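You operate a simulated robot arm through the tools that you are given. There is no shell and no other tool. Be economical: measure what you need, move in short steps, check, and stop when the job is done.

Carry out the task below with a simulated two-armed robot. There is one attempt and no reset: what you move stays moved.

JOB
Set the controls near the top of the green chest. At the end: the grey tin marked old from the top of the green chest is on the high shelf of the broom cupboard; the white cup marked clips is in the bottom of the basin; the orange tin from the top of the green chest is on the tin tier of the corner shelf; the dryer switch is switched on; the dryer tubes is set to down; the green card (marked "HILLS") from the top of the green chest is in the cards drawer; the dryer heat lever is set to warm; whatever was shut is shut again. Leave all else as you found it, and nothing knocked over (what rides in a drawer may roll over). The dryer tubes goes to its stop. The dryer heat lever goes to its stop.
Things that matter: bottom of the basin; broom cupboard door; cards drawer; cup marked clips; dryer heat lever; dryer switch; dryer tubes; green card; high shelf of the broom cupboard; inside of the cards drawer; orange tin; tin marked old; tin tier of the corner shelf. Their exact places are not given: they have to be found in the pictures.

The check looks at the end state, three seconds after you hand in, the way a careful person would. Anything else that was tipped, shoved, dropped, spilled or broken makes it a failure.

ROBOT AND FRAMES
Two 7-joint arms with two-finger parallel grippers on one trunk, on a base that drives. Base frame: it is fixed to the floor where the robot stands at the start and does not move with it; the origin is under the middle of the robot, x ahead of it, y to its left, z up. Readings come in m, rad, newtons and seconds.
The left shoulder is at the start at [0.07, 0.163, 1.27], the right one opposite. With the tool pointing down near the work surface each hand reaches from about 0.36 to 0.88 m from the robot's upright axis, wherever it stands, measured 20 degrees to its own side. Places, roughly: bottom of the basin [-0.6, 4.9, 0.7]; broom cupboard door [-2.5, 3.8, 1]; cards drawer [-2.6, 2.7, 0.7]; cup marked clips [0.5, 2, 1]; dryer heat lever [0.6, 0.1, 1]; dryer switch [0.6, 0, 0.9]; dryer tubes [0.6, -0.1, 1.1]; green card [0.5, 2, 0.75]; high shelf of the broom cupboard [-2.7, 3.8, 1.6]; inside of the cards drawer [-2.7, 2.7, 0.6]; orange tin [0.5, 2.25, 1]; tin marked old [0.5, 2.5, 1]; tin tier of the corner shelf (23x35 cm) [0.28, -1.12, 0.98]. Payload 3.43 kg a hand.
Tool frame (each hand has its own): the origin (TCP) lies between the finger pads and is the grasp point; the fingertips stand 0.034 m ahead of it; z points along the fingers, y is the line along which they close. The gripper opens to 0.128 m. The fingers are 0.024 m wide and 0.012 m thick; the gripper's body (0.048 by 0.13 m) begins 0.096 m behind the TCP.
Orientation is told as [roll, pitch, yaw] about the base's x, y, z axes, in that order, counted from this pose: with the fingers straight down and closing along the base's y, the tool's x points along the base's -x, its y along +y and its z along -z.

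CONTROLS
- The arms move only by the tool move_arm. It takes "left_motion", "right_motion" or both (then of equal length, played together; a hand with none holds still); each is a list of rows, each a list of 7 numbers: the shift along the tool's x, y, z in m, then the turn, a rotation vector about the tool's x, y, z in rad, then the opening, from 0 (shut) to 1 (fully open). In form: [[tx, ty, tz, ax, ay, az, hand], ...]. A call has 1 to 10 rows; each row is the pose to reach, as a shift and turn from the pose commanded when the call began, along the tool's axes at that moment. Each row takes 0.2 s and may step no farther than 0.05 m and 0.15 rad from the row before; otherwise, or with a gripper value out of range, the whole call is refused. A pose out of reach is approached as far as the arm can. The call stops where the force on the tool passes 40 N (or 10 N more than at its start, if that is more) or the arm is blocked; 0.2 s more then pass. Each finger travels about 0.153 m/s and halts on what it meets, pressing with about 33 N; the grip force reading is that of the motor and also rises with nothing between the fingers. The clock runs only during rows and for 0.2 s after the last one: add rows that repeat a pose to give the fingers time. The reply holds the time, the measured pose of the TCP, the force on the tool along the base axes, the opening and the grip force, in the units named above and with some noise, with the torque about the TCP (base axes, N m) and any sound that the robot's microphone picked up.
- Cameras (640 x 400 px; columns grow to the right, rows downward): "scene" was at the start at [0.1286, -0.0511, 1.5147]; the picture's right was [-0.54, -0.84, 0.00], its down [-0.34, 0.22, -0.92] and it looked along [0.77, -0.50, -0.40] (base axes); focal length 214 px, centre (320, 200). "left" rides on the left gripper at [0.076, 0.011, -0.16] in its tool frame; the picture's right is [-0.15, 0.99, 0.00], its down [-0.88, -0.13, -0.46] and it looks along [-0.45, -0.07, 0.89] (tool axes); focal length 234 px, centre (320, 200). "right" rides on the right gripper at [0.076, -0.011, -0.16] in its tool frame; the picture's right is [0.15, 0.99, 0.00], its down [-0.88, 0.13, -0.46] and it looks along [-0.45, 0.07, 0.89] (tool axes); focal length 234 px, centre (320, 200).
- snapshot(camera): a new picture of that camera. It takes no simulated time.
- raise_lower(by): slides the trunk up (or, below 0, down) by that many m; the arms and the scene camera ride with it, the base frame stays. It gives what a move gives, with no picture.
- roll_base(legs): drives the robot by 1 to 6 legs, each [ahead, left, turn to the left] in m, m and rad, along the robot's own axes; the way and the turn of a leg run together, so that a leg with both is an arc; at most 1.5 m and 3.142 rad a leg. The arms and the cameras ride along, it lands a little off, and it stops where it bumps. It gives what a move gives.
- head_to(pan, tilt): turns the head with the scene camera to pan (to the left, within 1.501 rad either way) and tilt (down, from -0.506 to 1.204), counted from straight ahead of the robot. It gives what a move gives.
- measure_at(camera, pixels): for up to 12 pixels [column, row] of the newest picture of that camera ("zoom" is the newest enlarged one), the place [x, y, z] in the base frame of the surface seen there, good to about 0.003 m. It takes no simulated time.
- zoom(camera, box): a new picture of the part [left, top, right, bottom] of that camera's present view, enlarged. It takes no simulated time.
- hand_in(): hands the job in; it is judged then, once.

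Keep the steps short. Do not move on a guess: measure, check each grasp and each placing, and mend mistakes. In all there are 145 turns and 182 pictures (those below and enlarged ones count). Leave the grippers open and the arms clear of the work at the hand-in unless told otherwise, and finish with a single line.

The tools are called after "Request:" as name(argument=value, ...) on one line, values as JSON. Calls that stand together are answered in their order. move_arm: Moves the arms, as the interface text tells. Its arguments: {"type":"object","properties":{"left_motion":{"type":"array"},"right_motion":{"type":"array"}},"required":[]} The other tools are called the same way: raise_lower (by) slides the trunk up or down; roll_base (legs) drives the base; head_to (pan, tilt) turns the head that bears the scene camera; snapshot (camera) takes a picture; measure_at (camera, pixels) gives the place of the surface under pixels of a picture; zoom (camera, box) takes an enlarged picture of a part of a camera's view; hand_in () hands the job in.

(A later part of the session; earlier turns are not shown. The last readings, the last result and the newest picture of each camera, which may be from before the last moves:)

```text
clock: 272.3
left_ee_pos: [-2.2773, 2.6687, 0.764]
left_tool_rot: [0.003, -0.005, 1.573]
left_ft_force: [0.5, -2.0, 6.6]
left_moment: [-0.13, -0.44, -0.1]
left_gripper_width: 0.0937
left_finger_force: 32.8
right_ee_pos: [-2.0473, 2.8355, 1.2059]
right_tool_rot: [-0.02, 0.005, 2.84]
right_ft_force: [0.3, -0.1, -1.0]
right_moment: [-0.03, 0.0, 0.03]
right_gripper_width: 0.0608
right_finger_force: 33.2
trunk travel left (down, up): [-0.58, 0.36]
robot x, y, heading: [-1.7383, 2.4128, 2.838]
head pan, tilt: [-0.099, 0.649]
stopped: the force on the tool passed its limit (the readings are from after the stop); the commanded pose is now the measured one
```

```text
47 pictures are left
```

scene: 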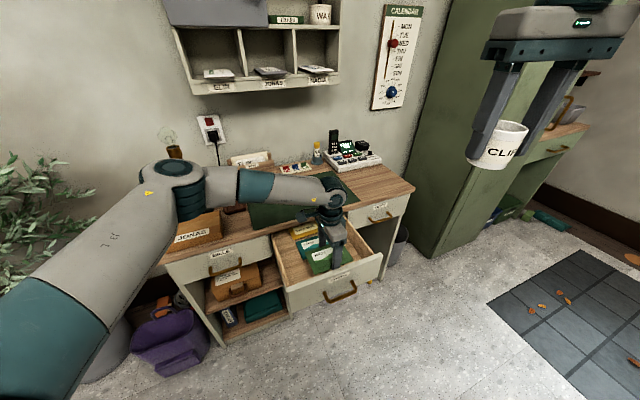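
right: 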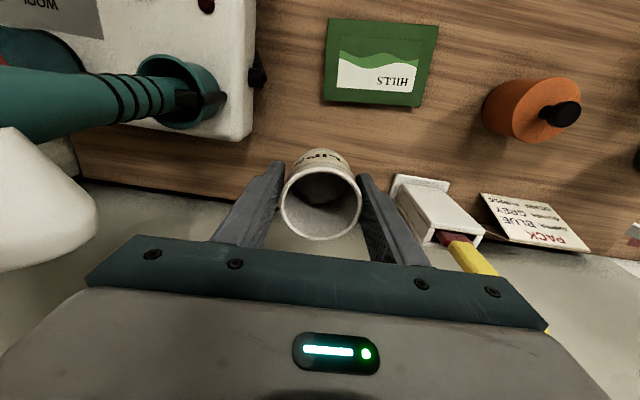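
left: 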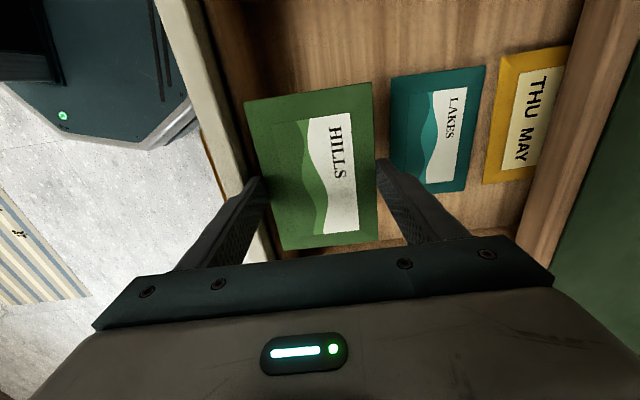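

The near finger touched the drawer front's top edge. I raise 3 cm and measure the edges.

Request:
raise_lower(by=0.03)

Request:
snapshot(camera="left")

Request:
measure_at(camera="left", pixels=[[190, 60], [215, 60], [205, 100], [228, 120], [240, 170], [395, 100], [400, 150], [250, 100], [375, 250], [258, 180]])

```text
clock: 273.1
left_ee_pos: [-2.2773, 2.6682, 0.7925]
left_tool_rot: [0.002, 0.0, 1.572]
left_ft_force: [-0.3, 0.0, 0.5]
left_moment: [0.01, -0.02, -0.02]
left_gripper_width: 0.0937
left_finger_force: 32.9
right_ee_pos: [-2.0481, 2.837, 1.2378]
right_tool_rot: [-0.019, 0.007, 2.838]
right_ft_force: [0.4, 0.1, -1.7]
right_moment: [-0.01, -0.01, 0.0]
right_gripper_width: 0.0607
right_finger_force: 33.0
trunk travel left (down, up): [-0.61, 0.33]
robot x, y, heading: [-1.7387, 2.4168, 2.836]
head pan, tilt: [-0.099, 0.649]
```

```text
46 pictures are left
```

left: 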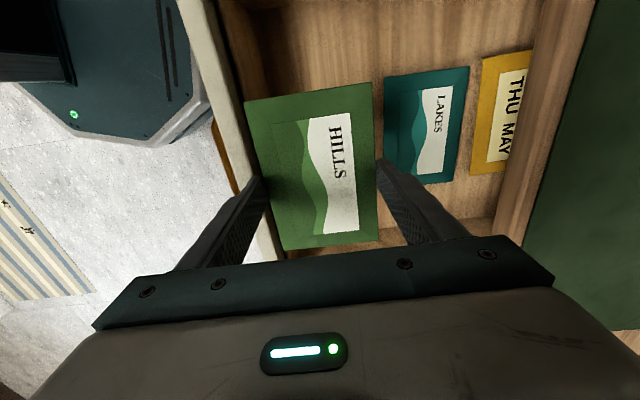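

```text
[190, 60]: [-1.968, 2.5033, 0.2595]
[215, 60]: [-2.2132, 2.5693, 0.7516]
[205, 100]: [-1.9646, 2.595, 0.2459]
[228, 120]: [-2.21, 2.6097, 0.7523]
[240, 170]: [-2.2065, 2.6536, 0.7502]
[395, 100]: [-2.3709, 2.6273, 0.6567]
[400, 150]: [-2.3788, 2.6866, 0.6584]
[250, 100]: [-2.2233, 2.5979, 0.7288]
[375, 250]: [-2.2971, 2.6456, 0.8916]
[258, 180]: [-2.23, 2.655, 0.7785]
```

Free span is x -2.222 to -2.370; I need centre ≈ -2.296. I drive 2 cm ahead and check.

Request:
roll_base(legs=[[0.019, -0.002, 0]])

```text
clock: 273.9
left_ee_pos: [-2.2942, 2.676, 0.7961]
left_tool_rot: [0.003, -0.004, 1.571]
left_ft_force: [1.1, 0.5, 0.2]
left_moment: [0.06, 0.05, 0.01]
left_gripper_width: 0.0937
left_finger_force: 32.8
right_ee_pos: [-2.0623, 2.8434, 1.2374]
right_tool_rot: [-0.02, 0.003, 2.838]
right_ft_force: [0.9, 0.1, -0.3]
right_moment: [0.01, 0.03, 0.0]
right_gripper_width: 0.0607
right_finger_force: 32.9
trunk travel left (down, up): [-0.61, 0.33]
robot x, y, heading: [-1.7557, 2.4189, 2.838]
head pan, tilt: [-0.099, 0.649]
```

Centred at x=-2.294. I lower 10.8 cm.

Request:
raise_lower(by=-0.108)

Request:
snapshot(camera="left")

```text
clock: 275.2
left_ee_pos: [-2.2948, 2.6751, 0.6857]
left_tool_rot: [0.004, -0.004, 1.572]
left_ft_force: [0.2, -0.1, -0.9]
left_moment: [0.04, 0.0, -0.02]
left_gripper_width: 0.0939
left_finger_force: 32.8
right_ee_pos: [-2.0652, 2.8436, 1.1291]
right_tool_rot: [-0.02, 0.003, 2.841]
right_ft_force: [-0.3, -0.4, -1.5]
right_moment: [0.0, 0.0, -0.02]
right_gripper_width: 0.0611
right_finger_force: 32.5
trunk travel left (down, up): [-0.502, 0.438]
robot x, y, heading: [-1.7588, 2.4173, 2.836]
head pan, tilt: [-0.099, 0.649]
```

```text
45 pictures are left
```

left: 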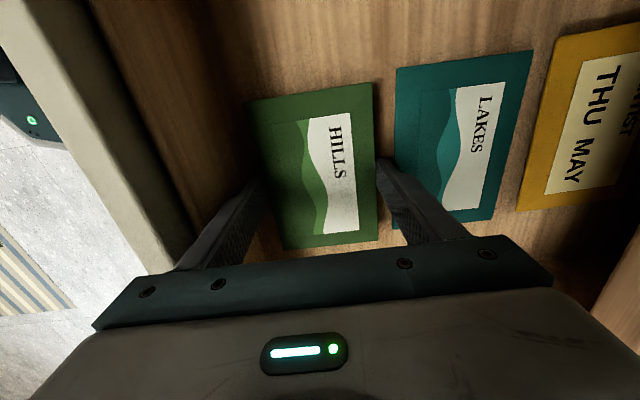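

Card lies just above the floor. I release, rise, back off in front of the drawer, close the fingers and come down to handle height.

Request:
move_arm(left_motion=[[0, 0, 0, 0, 0, 0, 0.78], [0, 0, 0, 0, 0, 0, 0.8], [0, 0, 0, 0, 0, 0, 0.8]])

Request:
raise_lower(by=0.18)

Request:
zoom(camera="left", box=[160, 20, 560, 270])

Request:
roll_base(legs=[[-0.26, -0.085, 0]])

Request:
move_arm(left_motion=[[0, 0, 0, 0, 0, 0, 0.3], [0, 0, 0, 0, 0, 0, 0], [0, 0, 0, 0, 0, 0, 0]])

Request:
raise_lower(by=-0.17)

Request:
snapshot(camera="scene")

```text
clock: 276.1
left_ee_pos: [-2.2943, 2.676, 0.6864]
left_tool_rot: [0.002, -0.002, 1.571]
left_ft_force: [0.1, 0.6, 0.1]
left_moment: [0.01, 0.0, 0.01]
left_gripper_width: 0.1023
left_finger_force: 0.0
right_ee_pos: [-2.065, 2.8457, 1.1287]
right_tool_rot: [-0.02, 0.004, 2.84]
right_ft_force: [0.6, 0.2, -2.3]
right_moment: [-0.01, 0.01, -0.01]
right_gripper_width: 0.0606
right_finger_force: 33.2
trunk travel left (down, up): [-0.502, 0.438]
robot x, y, heading: [-1.7571, 2.4186, 2.837]
head pan, tilt: [-0.099, 0.649]
```

```text
clock: 278.1
left_ee_pos: [-2.2947, 2.6762, 0.8659]
left_tool_rot: [0.0, -0.001, 1.571]
left_ft_force: [0.4, -0.5, 0.6]
left_moment: [0.02, -0.02, -0.03]
left_gripper_width: 0.1025
left_finger_force: 0.1
right_ee_pos: [-2.0645, 2.8448, 1.3087]
right_tool_rot: [-0.019, 0.005, 2.838]
right_ft_force: [-0.3, 0.2, -0.5]
right_moment: [0.01, -0.03, 0.01]
right_gripper_width: 0.0606
right_finger_force: 32.8
trunk travel left (down, up): [-0.682, 0.258]
robot x, y, heading: [-1.7581, 2.4162, 2.836]
head pan, tilt: [-0.099, 0.649]
```

```text
1.60 times, centred on (360, 145) of left
```

zoom: 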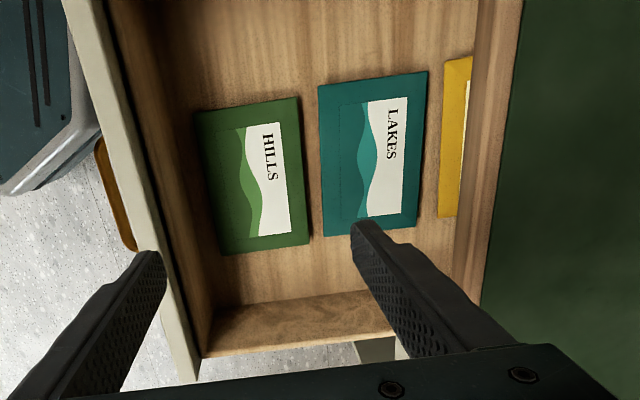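

```text
clock: 280.0
left_ee_pos: [-2.0166, 2.6781, 0.8662]
left_tool_rot: [0.002, -0.002, 1.567]
left_ft_force: [-0.4, -0.7, -0.7]
left_moment: [0.0, -0.03, 0.02]
left_gripper_width: 0.1025
left_finger_force: 0.2
right_ee_pos: [-1.7863, 2.8457, 1.3082]
right_tool_rot: [-0.02, 0.007, 2.834]
right_ft_force: [0.6, 1.1, -0.8]
right_moment: [0.03, -0.02, 0.0]
right_gripper_width: 0.0608
right_finger_force: 32.9
trunk travel left (down, up): [-0.682, 0.258]
robot x, y, heading: [-1.4767, 2.4205, 2.833]
head pan, tilt: [-0.099, 0.649]
```

```text
clock: 280.8
left_ee_pos: [-2.0169, 2.679, 0.8663]
left_tool_rot: [0.002, -0.001, 1.567]
left_ft_force: [-0.2, 0.0, -0.2]
left_moment: [0.01, 0.03, 0.0]
left_gripper_width: 0.0002
left_finger_force: 33.3
right_ee_pos: [-1.7855, 2.8462, 1.308]
right_tool_rot: [-0.019, 0.005, 2.834]
right_ft_force: [0.4, 0.3, -1.8]
right_moment: [-0.01, 0.02, 0.03]
right_gripper_width: 0.0607
right_finger_force: 33.3
trunk travel left (down, up): [-0.682, 0.258]
robot x, y, heading: [-1.4746, 2.4153, 2.83]
head pan, tilt: [-0.099, 0.649]
```

```text
clock: 282.7
left_ee_pos: [-2.0158, 2.6798, 0.695]
left_tool_rot: [0.003, -0.001, 1.568]
left_ft_force: [0.1, -0.3, 0.1]
left_moment: [0.02, 0.01, 0.03]
left_gripper_width: 0.0002
left_finger_force: 33.1
right_ee_pos: [-1.7855, 2.8469, 1.1381]
right_tool_rot: [-0.019, 0.004, 2.835]
right_ft_force: [-0.3, -0.1, -0.6]
right_moment: [-0.04, 0.02, 0.02]
right_gripper_width: 0.0607
right_finger_force: 33.2
trunk travel left (down, up): [-0.512, 0.428]
robot x, y, heading: [-1.4796, 2.4211, 2.831]
head pan, tilt: [-0.099, 0.649]
```

```text
43 pictures are left
```

scene: 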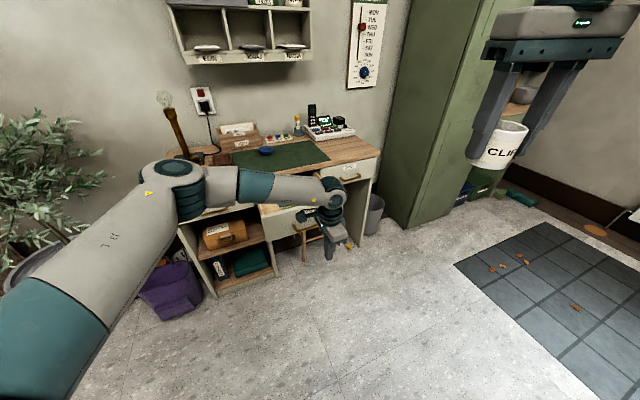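

The HILLS card lies flat in the drawer. I push the drawer shut with the closed fingers by driving along -x.

Request:
roll_base(legs=[[0.143, 0.046, 0], [0.095, 0.03, 0], [0.067, 0.021, 0], [0.04, 0.012, 0], [0.02, 0.006, 0]])

Request:
snapshot(camera="scene")

```text
clock: 286.5
left_ee_pos: [-2.3915, 2.6825, 0.6973]
left_tool_rot: [-0.014, -0.001, 1.562]
left_ft_force: [8.5, 0.9, 5.0]
left_moment: [0.01, -0.17, 0.09]
left_gripper_width: 0.0
left_finger_force: 32.7
right_ee_pos: [-2.1697, 2.8483, 1.1382]
right_tool_rot: [-0.02, 0.007, 2.835]
right_ft_force: [0.4, -0.3, -1.1]
right_moment: [0.04, -0.04, -0.03]
right_gripper_width: 0.0609
right_finger_force: 32.7
trunk travel left (down, up): [-0.512, 0.428]
robot x, y, heading: [-1.8678, 2.42, 2.83]
head pan, tilt: [-0.099, 0.649]
stopped in leg 5: the force on the tool passed its limit (the readings are from after the stop); the commanded pose is now the measured one
```

```text
42 pictures are left
```

scene: 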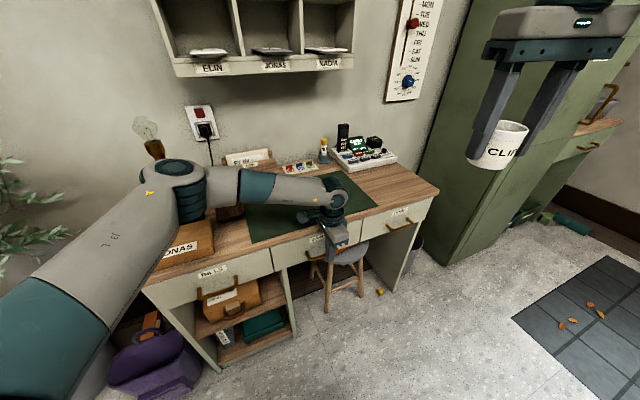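

It stopped at the expected position and looks flush. I measure the fronts.

Request:
measure_at(camera="scene", pixels=[[290, 258], [305, 250], [360, 228], [255, 265], [390, 222], [180, 245]])

Request:
roll_base(legs=[[-0.4, -0.12, 0]])

Request:
raise_lower(by=0.38)

Request:
zoom(camera="scene", box=[150, 180, 400, 340])

```text
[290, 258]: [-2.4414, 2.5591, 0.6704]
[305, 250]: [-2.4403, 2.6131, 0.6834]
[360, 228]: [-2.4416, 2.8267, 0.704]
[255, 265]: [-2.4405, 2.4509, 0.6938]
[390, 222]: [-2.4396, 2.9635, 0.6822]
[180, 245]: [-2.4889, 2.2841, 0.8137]
```

```text
clock: 289.0
left_ee_pos: [-1.9859, 2.6749, 0.6991]
left_tool_rot: [-0.01, 0.001, 1.567]
left_ft_force: [1.0, 0.0, 0.8]
left_moment: [0.04, -0.03, 0.0]
left_gripper_width: 0.0001
left_finger_force: 32.6
right_ee_pos: [-1.7619, 2.8449, 1.1384]
right_tool_rot: [-0.018, 0.005, 2.837]
right_ft_force: [-0.4, 0.9, -0.6]
right_moment: [0.0, 0.02, 0.02]
right_gripper_width: 0.0606
right_finger_force: 33.4
trunk travel left (down, up): [-0.512, 0.428]
robot x, y, heading: [-1.4505, 2.4173, 2.835]
head pan, tilt: [-0.099, 0.649]
```

```text
clock: 292.7
left_ee_pos: [-1.9859, 2.675, 1.0778]
left_tool_rot: [-0.012, 0.002, 1.568]
left_ft_force: [0.3, 1.4, -0.7]
left_moment: [-0.02, 0.05, 0.02]
left_gripper_width: 0.0
left_finger_force: 33.0
right_ee_pos: [-1.7632, 2.8438, 1.5192]
right_tool_rot: [-0.016, 0.004, 2.839]
right_ft_force: [0.8, 0.4, -1.5]
right_moment: [-0.01, 0.0, 0.01]
right_gripper_width: 0.0604
right_finger_force: 32.5
trunk travel left (down, up): [-0.892, 0.048]
robot x, y, heading: [-1.4561, 2.4196, 2.837]
head pan, tilt: [-0.099, 0.649]
```

```text
2.50 times, centred on (275, 260) of scene
```

zoom: 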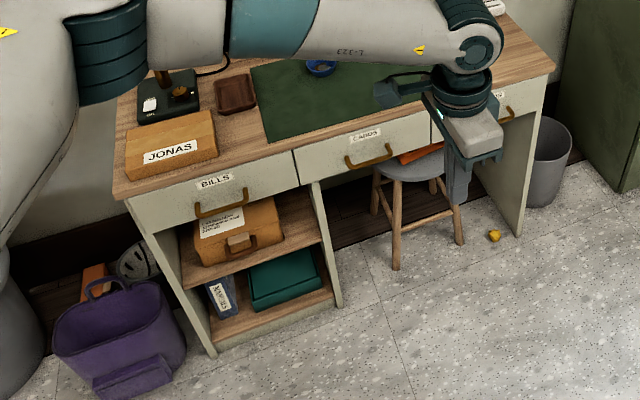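

Drawer is flush and shut. Next the basin: I turn to face +y and drive there with the cup in the right hand.

Request:
roll_base(legs=[[0, 0, -1.266], [0.75, 0, 0], [0.65, -0.5, 0]])

Request:
head_to(pan=-0.25, tilt=0.6)

Request:
snapshot(camera="scene")

```text
clock: 303.8
left_ee_pos: [-0.8682, 4.3874, 1.0775]
left_tool_rot: [-0.011, 0.002, 0.309]
left_ft_force: [0.3, 0.0, -0.4]
left_moment: [0.02, -0.02, -0.03]
left_gripper_width: 0.0003
left_finger_force: 33.0
right_ee_pos: [-0.6408, 4.2257, 1.5184]
right_tool_rot: [-0.02, 0.006, 1.579]
right_ft_force: [1.0, 0.8, -1.2]
right_moment: [0.01, 0.01, 0.04]
right_gripper_width: 0.0607
right_finger_force: 33.3
trunk travel left (down, up): [-0.892, 0.048]
robot x, y, heading: [-0.9556, 3.8061, 1.574]
head pan, tilt: [-0.099, 0.649]
```

```text
clock: 304.5
left_ee_pos: [-0.868, 4.3884, 1.0771]
left_tool_rot: [-0.011, 0.002, 0.308]
left_ft_force: [0.7, 0.3, -0.6]
left_moment: [-0.03, 0.03, 0.01]
left_gripper_width: 0.0
left_finger_force: 33.0
right_ee_pos: [-0.6405, 4.226, 1.5191]
right_tool_rot: [-0.018, 0.005, 1.58]
right_ft_force: [-0.1, -0.2, -1.8]
right_moment: [-0.01, 0.01, 0.01]
right_gripper_width: 0.0611
right_finger_force: 33.3
trunk travel left (down, up): [-0.892, 0.048]
robot x, y, heading: [-0.9469, 3.8044, 1.58]
head pan, tilt: [-0.25, 0.6]
```

```text
40 pictures are left
```

scene: 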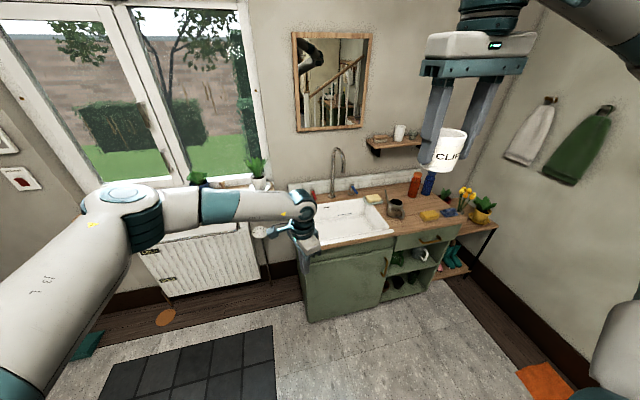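

I measure the basin and faucet, and draw the left hand back out of the way.

Request:
zoom(camera="scene", box=[290, 140, 450, 260])

Request:
measure_at(camera="zoom", pixels=[[250, 320], [300, 330], [200, 330], [300, 290], [170, 280], [340, 250], [400, 310], [180, 160], [205, 60], [140, 350], [290, 370], [420, 270]])

Request:
move_arm(left_motion=[[0.028, -0.02, -0.025, 0, 0, 0, 0.3], [0.056, -0.04, -0.05, 0, 0, 0, 0.6], [0.085, -0.06, -0.08, 0, 0, 0, 0.8], [0.113, -0.08, -0.11, 0, 0, 0, 0.8], [0.14, -0.1, -0.14, 0, 0, 0, 0.8], [0.17, -0.12, -0.17, 0, 0, 0, 0.8], [0.2, -0.145, -0.2, 0, 0, 0, 0.8]])

```text
3.33 times, centred on (370, 200) of scene
```

zoom: 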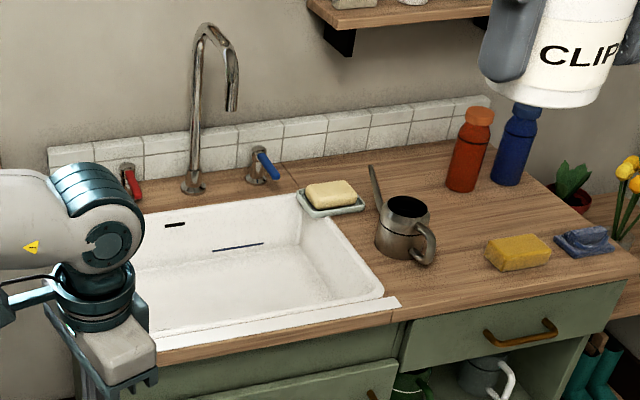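

```text
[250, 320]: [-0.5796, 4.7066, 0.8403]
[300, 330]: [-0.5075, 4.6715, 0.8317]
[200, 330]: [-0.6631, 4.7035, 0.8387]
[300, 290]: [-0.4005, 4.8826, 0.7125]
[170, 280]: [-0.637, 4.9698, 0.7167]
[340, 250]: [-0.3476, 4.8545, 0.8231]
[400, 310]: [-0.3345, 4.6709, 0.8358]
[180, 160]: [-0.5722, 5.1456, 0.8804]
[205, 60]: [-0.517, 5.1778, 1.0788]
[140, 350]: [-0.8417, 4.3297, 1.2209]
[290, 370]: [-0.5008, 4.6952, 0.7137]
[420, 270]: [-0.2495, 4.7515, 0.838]
```

```text
clock: 306.1
left_ee_pos: [-1.0155, 4.1916, 1.2796]
left_tool_rot: [-0.008, 0.001, 0.309]
left_ft_force: [0.4, 0.0, 1.1]
left_moment: [0.02, 0.0, 0.03]
left_gripper_width: 0.1024
left_finger_force: 0.0
right_ee_pos: [-0.6396, 4.225, 1.5199]
right_tool_rot: [-0.018, 0.006, 1.579]
right_ft_force: [0.3, 0.3, -1.2]
right_moment: [0.02, 0.01, 0.01]
right_gripper_width: 0.0608
right_finger_force: 33.1
trunk travel left (down, up): [-0.892, 0.048]
robot x, y, heading: [-0.9512, 3.8081, 1.577]
head pan, tilt: [-0.25, 0.6]
```

Basin bottom z≈0.713; target spot (-0.56, 4.85), clear of the spout. I drive 0.35 ahead and 0.08 right, lower the trunk 0.4, and reach over the basin.

Request:
roll_base(legs=[[0.35, -0.08, 0]])

Request:
raise_lower(by=-0.35)

Request:
move_arm(right_motion=[[-0.045, 0, 0, 0, 0, 0, 0.25], [-0.09, 0, 0, 0, 0, 0, 0.25], [-0.135, 0, 0, 0, 0, 0, 0.25], [-0.18, 0, 0.01, 0, 0, 0, 0.25], [-0.225, 0, 0.03, 0, 0, 0, 0.25], [-0.27, 0, 0.05, 0, 0, 0, 0.25]])

Request:
snapshot(camera="scene")

Request:
snapshot(camera="right")

```text
clock: 308.4
left_ee_pos: [-0.9353, 4.5381, 1.2801]
left_tool_rot: [-0.008, 0.003, 0.305]
left_ft_force: [-0.4, 0.0, 0.5]
left_moment: [0.03, -0.01, 0.0]
left_gripper_width: 0.1024
left_finger_force: 0.1
right_ee_pos: [-0.5623, 4.569, 1.5199]
right_tool_rot: [-0.018, 0.004, 1.577]
right_ft_force: [-0.2, 0.1, -1.4]
right_moment: [0.0, -0.02, 0.02]
right_gripper_width: 0.0609
right_finger_force: 33.5
trunk travel left (down, up): [-0.892, 0.048]
robot x, y, heading: [-0.871, 4.1518, 1.575]
head pan, tilt: [-0.25, 0.6]
```

```text
clock: 311.8
left_ee_pos: [-0.9347, 4.5408, 0.93]
left_tool_rot: [-0.011, 0.001, 0.305]
left_ft_force: [0.8, 0.4, -0.3]
left_moment: [-0.03, 0.0, 0.01]
left_gripper_width: 0.1022
left_finger_force: 0.0
right_ee_pos: [-0.5594, 4.573, 1.1684]
right_tool_rot: [-0.018, 0.006, 1.579]
right_ft_force: [-0.6, -0.1, -1.3]
right_moment: [-0.04, 0.01, 0.0]
right_gripper_width: 0.0607
right_finger_force: 33.4
trunk travel left (down, up): [-0.542, 0.398]
robot x, y, heading: [-0.8744, 4.1493, 1.574]
head pan, tilt: [-0.25, 0.6]
```

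```text
clock: 313.2
left_ee_pos: [-0.9359, 4.5418, 0.929]
left_tool_rot: [-0.012, 0.002, 0.306]
left_ft_force: [0.3, 0.4, -0.2]
left_moment: [-0.05, 0.0, -0.02]
left_gripper_width: 0.1023
left_finger_force: 0.1
right_ee_pos: [-0.5623, 4.8435, 1.1164]
right_tool_rot: [-0.019, 0.007, 1.578]
right_ft_force: [-1.2, 1.2, -1.8]
right_moment: [-0.07, -0.01, -0.02]
right_gripper_width: 0.0606
right_finger_force: 33.1
trunk travel left (down, up): [-0.542, 0.398]
robot x, y, heading: [-0.8713, 4.1515, 1.58]
head pan, tilt: [-0.25, 0.6]
```

```text
38 pictures are left
```

scene: 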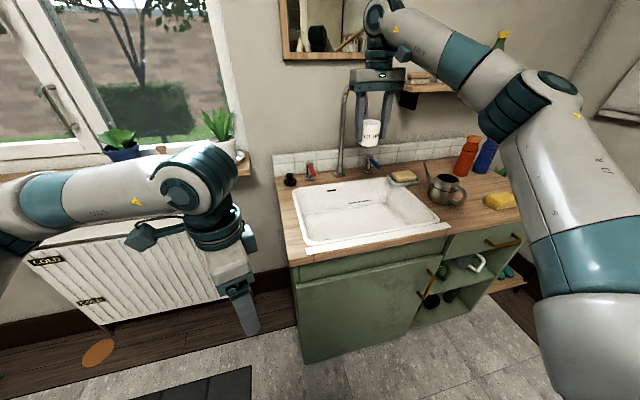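

```text
37 pictures are left
```

right: 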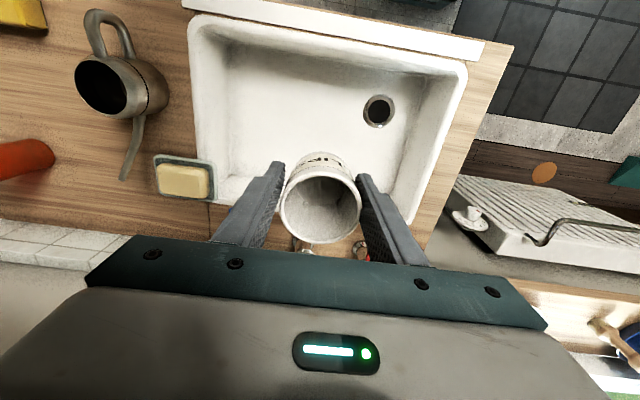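

Request:
measure_at(camera="right", pixels=[[300, 100], [340, 130], [378, 110], [230, 130], [240, 60], [430, 150], [300, 243], [225, 185]])

Request:
measure_at(camera="scene", pixels=[[343, 150], [346, 95], [352, 85], [340, 170], [350, 205]])

```text
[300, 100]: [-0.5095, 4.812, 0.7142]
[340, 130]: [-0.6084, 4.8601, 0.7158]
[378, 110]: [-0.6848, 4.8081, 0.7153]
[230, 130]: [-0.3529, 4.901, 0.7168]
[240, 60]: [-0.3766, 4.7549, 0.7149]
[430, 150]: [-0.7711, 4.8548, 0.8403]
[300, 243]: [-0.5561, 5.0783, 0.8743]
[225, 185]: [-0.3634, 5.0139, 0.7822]
```

```text
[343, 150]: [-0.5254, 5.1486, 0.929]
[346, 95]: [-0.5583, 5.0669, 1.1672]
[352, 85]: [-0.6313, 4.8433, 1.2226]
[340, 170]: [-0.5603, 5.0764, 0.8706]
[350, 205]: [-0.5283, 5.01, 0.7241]
```

Below the hand the basin bottom is at z=0.715; faucet is 20 cm behind. I lower the cup to the bottom (TCP 0.765) and check force.

Request:
move_arm(right_motion=[[0.01, 0, 0.045, 0, 0, 0, 0.25], [0.02, 0, 0.09, 0, 0, 0, 0.25], [0.02, 0, 0.135, 0, 0, 0, 0.25], [0.02, 0, 0.18, 0, 0, 0, 0.25], [0.02, 0, 0.225, 0, 0, 0, 0.25], [0.02, 0, 0.27, 0, 0, 0, 0.25], [0.02, 0, 0.31, 0, 0, 0, 0.25], [0.02, 0, 0.338, 0, 0, 0, 0.25], [0.02, 0, 0.35, 0, 0, 0, 0.25]])

Request:
snapshot(camera="scene")

```text
clock: 315.2
left_ee_pos: [-0.9362, 4.5401, 0.9303]
left_tool_rot: [-0.012, 0.002, 0.305]
left_ft_force: [-0.6, 0.6, 0.2]
left_moment: [0.0, 0.02, -0.02]
left_gripper_width: 0.1022
left_finger_force: 0.1
right_ee_pos: [-0.5556, 4.819, 0.7693]
right_tool_rot: [-0.02, 0.006, 1.58]
right_ft_force: [0.7, -0.1, -1.0]
right_moment: [0.02, 0.0, 0.03]
right_gripper_width: 0.0607
right_finger_force: 33.3
trunk travel left (down, up): [-0.542, 0.398]
robot x, y, heading: [-0.871, 4.1501, 1.574]
head pan, tilt: [-0.25, 0.6]
```

```text
36 pictures are left
```

scene: 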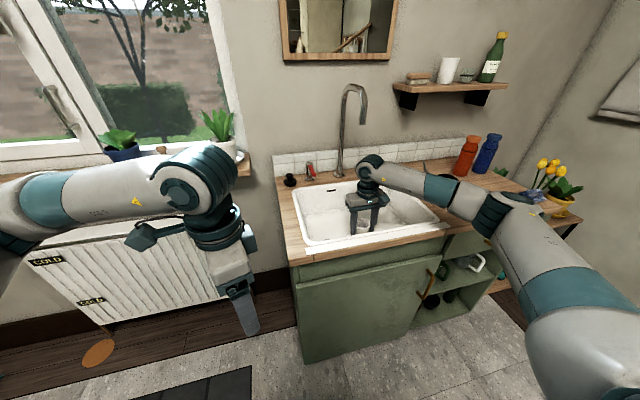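

Still just above the bottom. I lower 5 mm more, open, and rise straight up, then retract.

Request:
move_arm(right_motion=[[0, 0, 0.004, 0, 0, 0, 0.25], [0, 0, 0.006, 0, 0, 0, 0.25], [0, 0, 0.006, 0, 0, 0, 0.6], [0, 0, 0.006, 0, 0, 0, 0.7], [0, 0, -0.03, 0, 0, 0, 0.7], [0, 0, -0.075, 0, 0, 0, 0.7], [0, 0, -0.12, 0, 0, 0, 0.7], [0, 0, -0.165, 0, 0, 0, 0.7], [0, 0, -0.21, 0, 0, 0, 0.7], [0, 0, -0.255, 0, 0, 0, 0.7]])

Request:
move_arm(right_motion=[[0.03, 0, -0.035, 0, 0, 0, 0.7], [0.06, 0, -0.07, 0, 0, 0, 0.7], [0.095, 0, -0.1, 0, 0, 0, 0.7], [0.13, 0, -0.13, 0, 0, 0, 0.7], [0.165, 0, -0.16, 0, 0, 0, 0.7], [0.2, 0, -0.19, 0, 0, 0, 0.7], [0.235, 0, -0.22, 0, 0, 0, 0.7]])

Request:
snapshot(camera="scene")

```text
clock: 317.4
left_ee_pos: [-0.9367, 4.5394, 0.9292]
left_tool_rot: [-0.01, 0.002, 0.305]
left_ft_force: [-0.8, -1.4, -0.2]
left_moment: [0.01, 0.0, -0.01]
left_gripper_width: 0.1024
left_finger_force: 0.0
right_ee_pos: [-0.562, 4.8212, 1.0244]
right_tool_rot: [-0.019, 0.004, 1.578]
right_ft_force: [-0.1, -0.1, 0.7]
right_moment: [0.02, -0.01, 0.01]
right_gripper_width: 0.0899
right_finger_force: 0.1
trunk travel left (down, up): [-0.542, 0.398]
robot x, y, heading: [-0.8689, 4.1526, 1.572]
head pan, tilt: [-0.25, 0.6]
```

```text
clock: 319.0
left_ee_pos: [-0.9377, 4.5383, 0.9298]
left_tool_rot: [-0.009, 0.0, 0.306]
left_ft_force: [-0.8, -0.5, 0.8]
left_moment: [0.06, 0.01, -0.03]
left_gripper_width: 0.1023
left_finger_force: 0.1
right_ee_pos: [-0.5611, 4.584, 1.2462]
right_tool_rot: [-0.019, 0.004, 1.577]
right_ft_force: [0.1, 0.1, 0.2]
right_moment: [0.07, -0.04, -0.04]
right_gripper_width: 0.0894
right_finger_force: 0.1
trunk travel left (down, up): [-0.542, 0.398]
robot x, y, heading: [-0.8718, 4.1464, 1.573]
head pan, tilt: [-0.25, 0.6]
```

```text
35 pictures are left
```

scene: 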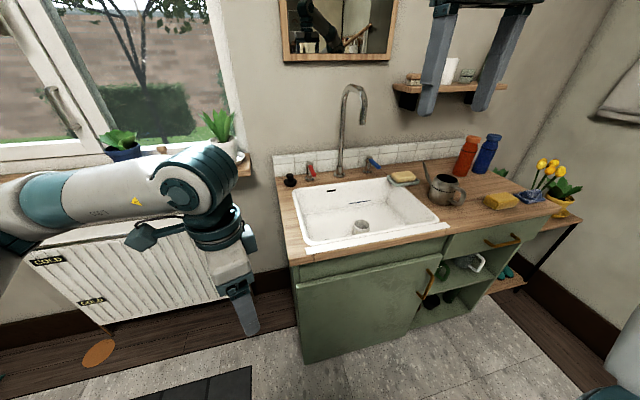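

The cup stands in the basin. Now back to the chest for the orange tin: drive, reset trunk height and lift the left hand clear.

Request:
roll_base(legs=[[-0.9, 0, 0], [0, 0, -1.573], [0, -0.98, 0]])

Request:
raise_lower(by=0.191)

Request:
move_arm(left_motion=[[0, 0.0, -0.04, 0, 0, 0, 0.8], [0, 0.0, -0.08, 0, 0, 0, 0.8], [0.02, 0.02, -0.12, 0, 0, 0, 0.8], [0.04, 0.04, -0.16, 0, 0, 0, 0.8], [0.06, 0.06, -0.2, 0, 0, 0, 0.8], [0.08, 0.08, -0.235, 0, 0, 0, 0.8], [0.1, 0.1, -0.27, 0, 0, 0, 0.8], [0.12, 0.11, -0.3, 0, 0, 0, 0.8], [0.12, 0.11, -0.3, 0, 0, 0, 0.8], [0.12, 0.11, -0.3, 0, 0, 0, 0.8]], right_motion=[[-0.004, 0.022, 0.037, 0, 0, 0, 0.7], [-0.007, 0.044, 0.075, 0, 0, 0, 0.7], [-0.011, 0.066, 0.112, 0, 0, 0, 0.7], [-0.015, 0.088, 0.15, 0, 0, 0, 0.7], [-0.018, 0.11, 0.187, 0, 0, 0, 0.7], [-0.022, 0.132, 0.224, 0, 0, 0, 0.7], [-0.026, 0.154, 0.262, 0, 0, 0, 0.7], [-0.03, 0.176, 0.3, 0, 0, 0, 0.7], [-0.033, 0.2, 0.337, 0, 0, 0, 0.7], [-0.037, 0.22, 0.36, 0, 0, 0, 0.7]])

Request:
move_arm(right_motion=[[0, 0, 0, 0, -0.14, 0, 0.7], [0, 0, 0, 0, -0.28, 0, 0.7], [0, 0, 0.02, 0, -0.42, 0, 0.7], [0, 0, 0.04, 0, -0.56, 0, 0.7], [0, 0, 0.06, 0, -0.7, 0, 0.7], [0, 0, 0.08, 0, -0.84, 0, 0.7], [0, 0, 0.1, 0, -0.98, 0, 0.7], [0, 0, 0.12, 0, -1.1, 0, 0.7]])

Request:
head_to(pan=0.0, tilt=0.55)

Request:
snapshot(camera="scene")

```text
clock: 332.3
left_ee_pos: [-0.5093, 2.3224, 0.9298]
left_tool_rot: [-0.01, 0.002, -1.291]
left_ft_force: [0.0, 1.0, 0.9]
left_moment: [0.01, 0.0, 0.02]
left_gripper_width: 0.1023
left_finger_force: 0.1
right_ee_pos: [-0.4737, 1.9449, 1.2445]
right_tool_rot: [-0.018, 0.005, -0.023]
right_ft_force: [0.7, -0.3, -0.2]
right_moment: [0.01, 0.0, -0.03]
right_gripper_width: 0.0898
right_finger_force: 0.2
trunk travel left (down, up): [-0.542, 0.398]
robot x, y, heading: [-0.9052, 2.2667, -0.025]
head pan, tilt: [-0.25, 0.6]
```

```text
clock: 334.4
left_ee_pos: [-0.5088, 2.3235, 1.1194]
left_tool_rot: [-0.011, 0.001, -1.294]
left_ft_force: [0.7, 0.3, -0.1]
left_moment: [0.01, 0.04, 0.01]
left_gripper_width: 0.1023
left_finger_force: 0.0
right_ee_pos: [-0.4738, 1.9456, 1.4356]
right_tool_rot: [-0.017, 0.006, -0.021]
right_ft_force: [-0.9, -0.3, 0.0]
right_moment: [0.0, -0.03, -0.01]
right_gripper_width: 0.0896
right_finger_force: 0.0
trunk travel left (down, up): [-0.733, 0.207]
robot x, y, heading: [-0.9021, 2.274, -0.024]
head pan, tilt: [-0.25, 0.6]
```

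```text
clock: 336.6
left_ee_pos: [-0.4618, 2.4451, 1.3955]
left_tool_rot: [-0.01, 0.0, -1.289]
left_ft_force: [-0.2, 0.8, 0.0]
left_moment: [0.03, 0.02, 0.03]
left_gripper_width: 0.1022
left_finger_force: 0.0
left hand out of reach, approached as far as the arm can: row 7, 8, 9, 10
right_ee_pos: [-0.4339, 2.1593, 1.0717]
right_tool_rot: [-0.017, 0.007, -0.022]
right_ft_force: [-0.4, 0.0, 0.1]
right_moment: [-0.01, -0.02, -0.03]
right_gripper_width: 0.0897
right_finger_force: 0.0
trunk travel left (down, up): [-0.733, 0.207]
robot x, y, heading: [-0.9017, 2.2706, -0.02]
head pan, tilt: [-0.25, 0.6]
```

```text
clock: 338.4
left_ee_pos: [-0.4624, 2.4522, 1.3949]
left_tool_rot: [-0.012, -0.005, -1.29]
left_ft_force: [-0.4, 0.0, -0.6]
left_moment: [-0.09, -0.02, 0.01]
left_gripper_width: 0.1026
left_finger_force: 0.0
right_ee_pos: [-0.4288, 2.1681, 0.9465]
right_tool_rot: [-0.038, -1.084, 0.015]
right_ft_force: [-0.8, 0.2, -0.7]
right_moment: [0.05, -0.08, 0.02]
right_gripper_width: 0.0897
right_finger_force: 0.0
right hand out of reach, approached as far as the arm can: row 5, 6, 7, 8
trunk travel left (down, up): [-0.733, 0.207]
robot x, y, heading: [-0.8984, 2.2719, -0.027]
head pan, tilt: [-0.25, 0.6]
```

```text
clock: 339.2
left_ee_pos: [-0.4624, 2.4427, 1.3959]
left_tool_rot: [-0.01, 0.001, -1.289]
left_ft_force: [-0.7, -0.3, 0.1]
left_moment: [0.02, 0.0, 0.04]
left_gripper_width: 0.1025
left_finger_force: 0.0
right_ee_pos: [-0.4285, 2.1635, 0.9475]
right_tool_rot: [-0.018, -1.08, -0.003]
right_ft_force: [0.0, -0.1, -0.1]
right_moment: [0.03, 0.0, 0.0]
right_gripper_width: 0.0895
right_finger_force: 0.1
trunk travel left (down, up): [-0.733, 0.207]
robot x, y, heading: [-0.9005, 2.2701, -0.031]
head pan, tilt: [0.0, 0.55]
```

```text
34 pictures are left
```

scene: 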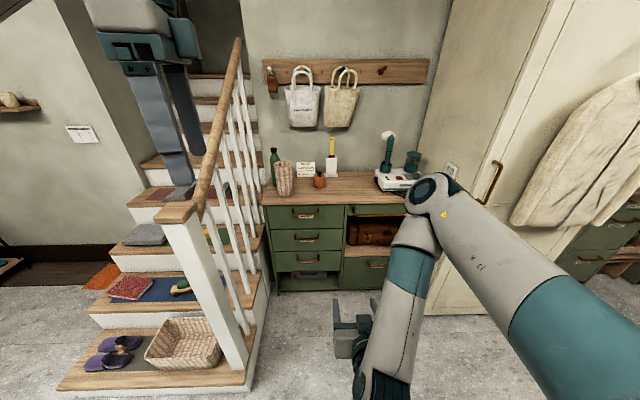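

I extend the right arm forward and inward, straighten the heading, and drive most of the way (stopping 15 cm short).

Request:
move_arm(right_motion=[[-0.009, 0.02, 0.036, 0, 0, 0, 0.68], [-0.018, 0.04, 0.072, 0, 0, 0, 0.68], [-0.028, 0.06, 0.108, 0, 0, 0, 0.68], [-0.037, 0.08, 0.144, 0, 0, 0, 0.68], [-0.046, 0.1, 0.18, 0, 0, 0, 0.68], [-0.055, 0.115, 0.215, 0, 0, 0, 0.68], [-0.0645, 0.13, 0.25, 0, 0, 0, 0.68]])

Request:
roll_base(legs=[[0, -0.05, 0.03], [0.42, 0, 0]])

Request:
snapshot(camera="right")

Request:
measure_at(camera="right", pixels=[[320, 150], [320, 170], [300, 160], [345, 160], [360, 170]])

Request:
snapshot(camera="scene")

```text
clock: 340.8
left_ee_pos: [-0.4621, 2.4451, 1.3962]
left_tool_rot: [-0.01, -0.002, -1.289]
left_ft_force: [0.4, 0.0, 0.1]
left_moment: [-0.05, 0.05, 0.02]
left_gripper_width: 0.1027
left_finger_force: 0.1
right_ee_pos: [-0.173, 2.2876, 0.8838]
right_tool_rot: [-0.041, -1.093, 0.016]
right_ft_force: [0.5, 0.7, 0.6]
right_moment: [-0.03, -0.01, 0.01]
right_gripper_width: 0.0869
right_finger_force: 0.1
trunk travel left (down, up): [-0.733, 0.207]
robot x, y, heading: [-0.9032, 2.2662, -0.025]
head pan, tilt: [0.0, 0.55]
```

```text
clock: 343.8
left_ee_pos: [-0.0648, 2.409, 1.3938]
left_tool_rot: [-0.012, 0.002, -1.261]
left_ft_force: [0.3, -0.4, -0.1]
left_moment: [-0.02, 0.05, -0.02]
left_gripper_width: 0.1023
left_finger_force: 0.2
right_ee_pos: [0.2221, 2.2607, 0.8832]
right_tool_rot: [-0.036, -1.089, 0.041]
right_ft_force: [1.0, 0.0, -0.7]
right_moment: [-0.01, 0.01, 0.01]
right_gripper_width: 0.0868
right_finger_force: 0.1
trunk travel left (down, up): [-0.733, 0.207]
robot x, y, heading: [-0.5012, 2.2225, 0.003]
head pan, tilt: [0.0, 0.55]
stopped in leg 2: the force on the tool passed its limit (the readings are from after the stop); the commanded pose is now the measured one
```

```text
33 pictures are left
```

right: 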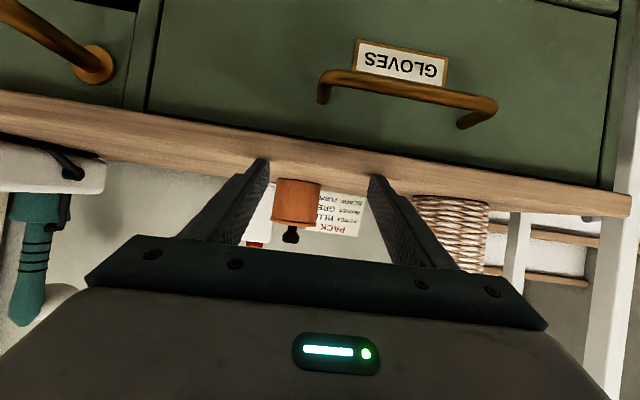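

```text
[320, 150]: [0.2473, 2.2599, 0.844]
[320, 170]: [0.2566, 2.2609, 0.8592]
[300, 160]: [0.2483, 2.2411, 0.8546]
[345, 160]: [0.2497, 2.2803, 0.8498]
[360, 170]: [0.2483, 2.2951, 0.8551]
```

```text
32 pictures are left
```

scene: 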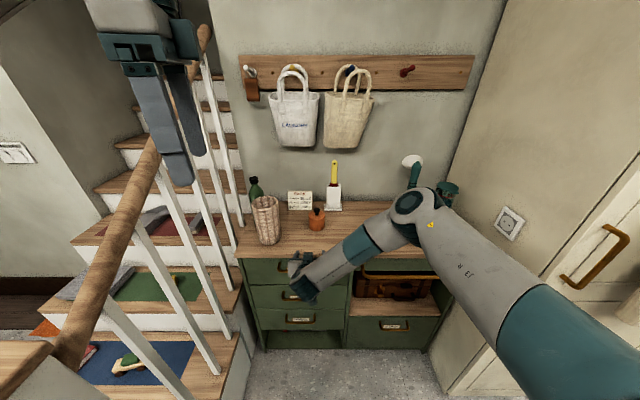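

The tip just touched the table's front edge (all stands). I back 3 cm, go 2.7 cm right, raise 2.4 cm, then advance 0.14.

Request:
roll_base(legs=[[-0.03, -0.027, 0]])

Request:
raise_lower(by=0.024)

Request:
roll_base(legs=[[0.14, 0, 0]])

Request:
snapshot(camera="right")

Request:
measure_at(camera="right", pixels=[[318, 165], [318, 185], [300, 175], [335, 175], [285, 175], [350, 175]])

```text
clock: 344.6
left_ee_pos: [-0.0921, 2.3872, 1.393]
left_tool_rot: [-0.016, -0.001, -1.26]
left_ft_force: [0.2, 0.7, -0.4]
left_moment: [-0.07, 0.06, -0.02]
left_gripper_width: 0.1025
left_finger_force: 0.1
right_ee_pos: [0.195, 2.2387, 0.8813]
right_tool_rot: [-0.044, -1.087, 0.051]
right_ft_force: [0.3, -0.1, -0.8]
right_moment: [-0.02, -0.02, -0.06]
right_gripper_width: 0.0869
right_finger_force: 0.1
trunk travel left (down, up): [-0.733, 0.207]
robot x, y, heading: [-0.5292, 2.1965, 0.003]
head pan, tilt: [0.0, 0.55]
```

```text
clock: 345.3
left_ee_pos: [-0.0975, 2.3833, 1.4201]
left_tool_rot: [-0.013, 0.003, -1.259]
left_ft_force: [0.1, -0.3, -0.2]
left_moment: [0.04, 0.01, 0.01]
left_gripper_width: 0.1026
left_finger_force: 0.1
right_ee_pos: [0.1912, 2.2359, 0.9081]
right_tool_rot: [-0.036, -1.09, 0.041]
right_ft_force: [0.2, 0.2, 0.7]
right_moment: [0.06, 0.02, 0.01]
right_gripper_width: 0.0871
right_finger_force: 0.1
trunk travel left (down, up): [-0.757, 0.183]
robot x, y, heading: [-0.5305, 2.1964, 0.001]
head pan, tilt: [0.0, 0.55]
```

```text
clock: 346.7
left_ee_pos: [0.0415, 2.3835, 1.4207]
left_tool_rot: [-0.01, 0.0, -1.26]
left_ft_force: [-0.2, -0.6, 0.9]
left_moment: [0.03, -0.05, 0.02]
left_gripper_width: 0.1025
left_finger_force: 0.0
right_ee_pos: [0.332, 2.2363, 0.9084]
right_tool_rot: [-0.038, -1.09, 0.044]
right_ft_force: [0.4, -0.5, 0.4]
right_moment: [-0.03, 0.03, 0.01]
right_gripper_width: 0.0871
right_finger_force: 0.1
trunk travel left (down, up): [-0.757, 0.183]
robot x, y, heading: [-0.3906, 2.1966, 0.003]
head pan, tilt: [0.0, 0.55]
```

```text
31 pictures are left
```

right: 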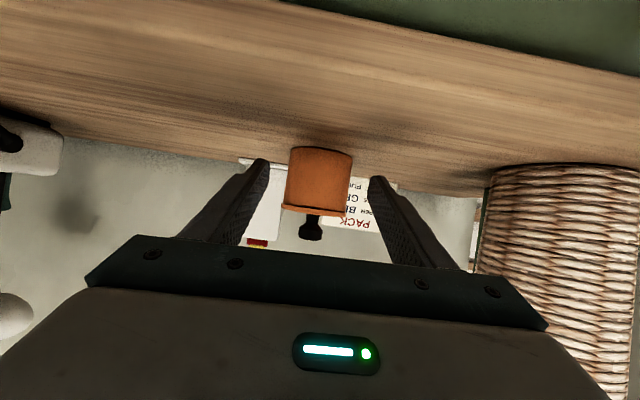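

```text
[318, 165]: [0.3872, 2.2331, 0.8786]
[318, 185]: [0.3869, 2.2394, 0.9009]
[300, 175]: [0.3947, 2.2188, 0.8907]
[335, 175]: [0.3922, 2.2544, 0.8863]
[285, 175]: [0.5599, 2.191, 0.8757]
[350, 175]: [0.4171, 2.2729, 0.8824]
```

Centred on the tin (front x=0.387, y≈2.236). I advance 7.6 cm and grip, then lift.

Request:
roll_base(legs=[[0.076, 0, 0]])

Request:
move_arm(right_motion=[[0, 0, 0, 0, 0, 0, 0.3], [0, 0, 0, 0, 0, 0, 0.3], [0, 0, 0, 0, 0, 0, 0.3]])

Request:
raise_lower(by=0.12)

Request:
snapshot(camera="right")

Request:
snapshot(camera="scene")

```text
clock: 347.7
left_ee_pos: [0.1163, 2.3845, 1.4208]
left_tool_rot: [-0.007, 0.001, -1.261]
left_ft_force: [0.1, -1.1, -0.1]
left_moment: [0.01, -0.01, 0.0]
left_gripper_width: 0.1023
left_finger_force: 0.0
right_ee_pos: [0.4053, 2.2376, 0.9093]
right_tool_rot: [-0.036, -1.092, 0.044]
right_ft_force: [0.5, 0.4, -0.4]
right_moment: [0.0, -0.01, 0.01]
right_gripper_width: 0.0869
right_finger_force: 0.2
trunk travel left (down, up): [-0.757, 0.183]
robot x, y, heading: [-0.3109, 2.1954, 0.003]
head pan, tilt: [0.0, 0.55]
```

```text
clock: 348.5
left_ee_pos: [0.118, 2.3837, 1.4185]
left_tool_rot: [-0.012, -0.001, -1.261]
left_ft_force: [1.2, 0.5, -0.2]
left_moment: [-0.03, 0.0, 0.0]
left_gripper_width: 0.1023
left_finger_force: 0.2
right_ee_pos: [0.4082, 2.2373, 0.9081]
right_tool_rot: [-0.035, -1.089, 0.044]
right_ft_force: [1.8, 0.0, 2.5]
right_moment: [0.15, -0.08, -0.02]
right_gripper_width: 0.0751
right_finger_force: 32.6
trunk travel left (down, up): [-0.757, 0.183]
robot x, y, heading: [-0.3148, 2.1999, 0.006]
head pan, tilt: [0.0, 0.55]
```

```text
clock: 350.0
left_ee_pos: [0.1197, 2.3844, 1.5394]
left_tool_rot: [-0.013, -0.001, -1.259]
left_ft_force: [0.5, -0.4, -0.3]
left_moment: [0.02, -0.01, 0.02]
left_gripper_width: 0.1022
left_finger_force: 0.1
right_ee_pos: [0.4084, 2.2372, 1.0259]
right_tool_rot: [-0.037, -1.088, 0.042]
right_ft_force: [-0.3, -0.9, -0.4]
right_moment: [-0.02, 0.03, 0.01]
right_gripper_width: 0.0749
right_finger_force: 32.6
trunk travel left (down, up): [-0.877, 0.063]
robot x, y, heading: [-0.3135, 2.198, 0.005]
head pan, tilt: [0.0, 0.55]
```

```text
30 pictures are left
```

right: 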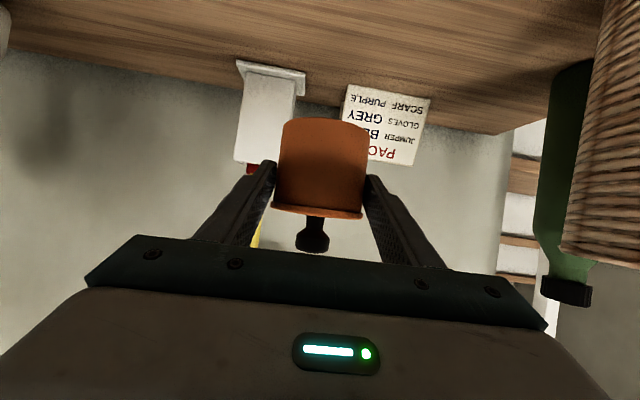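

```text
29 pictures are left
```

scene: 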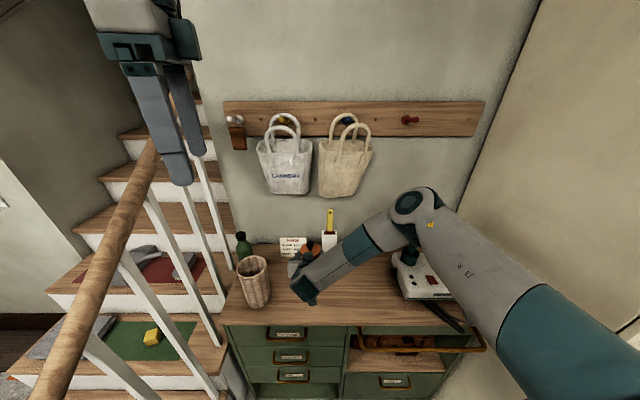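

The orange tin is held. I back out and strafe toward the start area, then look at the corner shelf.

Request:
roll_base(legs=[[-0.75, 0, 0], [0, -1.1, 0], [0, -1.1, 0]])

Request:
head_to(pan=-0.75, tilt=0.35)

Request:
snapshot(camera="scene")

```text
clock: 364.7
left_ee_pos: [-0.6147, 0.1687, 1.5391]
left_tool_rot: [-0.012, -0.001, -1.25]
left_ft_force: [0.3, 0.3, 0.5]
left_moment: [-0.04, 0.02, 0.01]
left_gripper_width: 0.1025
left_finger_force: 0.0
right_ee_pos: [-0.3246, 0.0234, 1.0274]
right_tool_rot: [-0.038, -1.089, 0.058]
right_ft_force: [0.1, -0.2, -0.8]
right_moment: [-0.03, 0.03, 0.02]
right_gripper_width: 0.0748
right_finger_force: 32.6
trunk travel left (down, up): [-0.877, 0.063]
robot x, y, heading: [-1.0459, -0.0251, 0.012]
head pan, tilt: [0.0, 0.55]
```

```text
clock: 365.8
left_ee_pos: [-0.6154, 0.1669, 1.5394]
left_tool_rot: [-0.011, 0.0, -1.249]
left_ft_force: [-0.2, 0.3, 0.3]
left_moment: [0.02, 0.01, 0.0]
left_gripper_width: 0.1024
left_finger_force: 0.0
right_ee_pos: [-0.3251, 0.0244, 1.0278]
right_tool_rot: [-0.039, -1.09, 0.054]
right_ft_force: [-0.1, 0.4, -1.3]
right_moment: [0.01, 0.02, -0.02]
right_gripper_width: 0.0751
right_finger_force: 32.8
trunk travel left (down, up): [-0.877, 0.063]
robot x, y, heading: [-1.0471, -0.0235, 0.018]
head pan, tilt: [-0.75, 0.351]
```

```text
28 pictures are left
```

scene: 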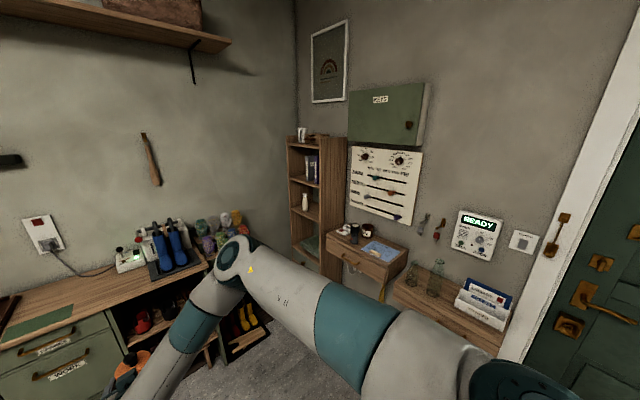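

Corner shelf is at (315,200). I zoom in and measure its tiers.

Request:
zoom(camera="scene", box=[275, 120, 365, 285])

Request:
measure_at(camera="scene", pixels=[[304, 184], [304, 215], [318, 188], [305, 205], [318, 222], [290, 180], [322, 200], [300, 186], [312, 217], [312, 252], [326, 180]])

```text
2.42 times, centred on (320, 202) of scene
```

zoom: 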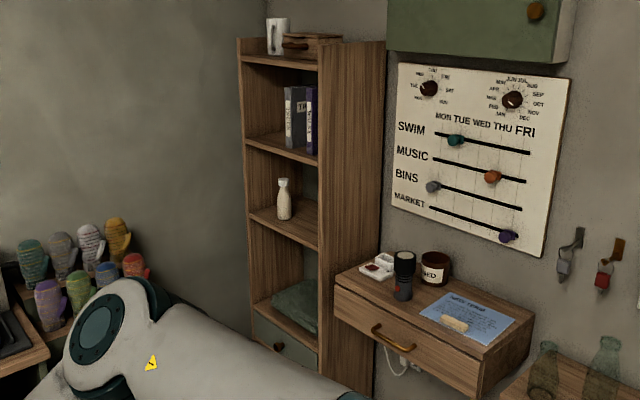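

```text
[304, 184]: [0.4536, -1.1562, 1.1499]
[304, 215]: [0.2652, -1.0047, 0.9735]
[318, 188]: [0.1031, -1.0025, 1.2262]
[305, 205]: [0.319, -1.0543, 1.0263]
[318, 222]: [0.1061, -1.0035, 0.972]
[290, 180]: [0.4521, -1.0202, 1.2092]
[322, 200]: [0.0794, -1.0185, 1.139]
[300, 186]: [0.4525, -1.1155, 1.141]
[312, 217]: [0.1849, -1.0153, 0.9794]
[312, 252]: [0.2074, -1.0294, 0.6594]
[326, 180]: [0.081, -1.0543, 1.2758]
```

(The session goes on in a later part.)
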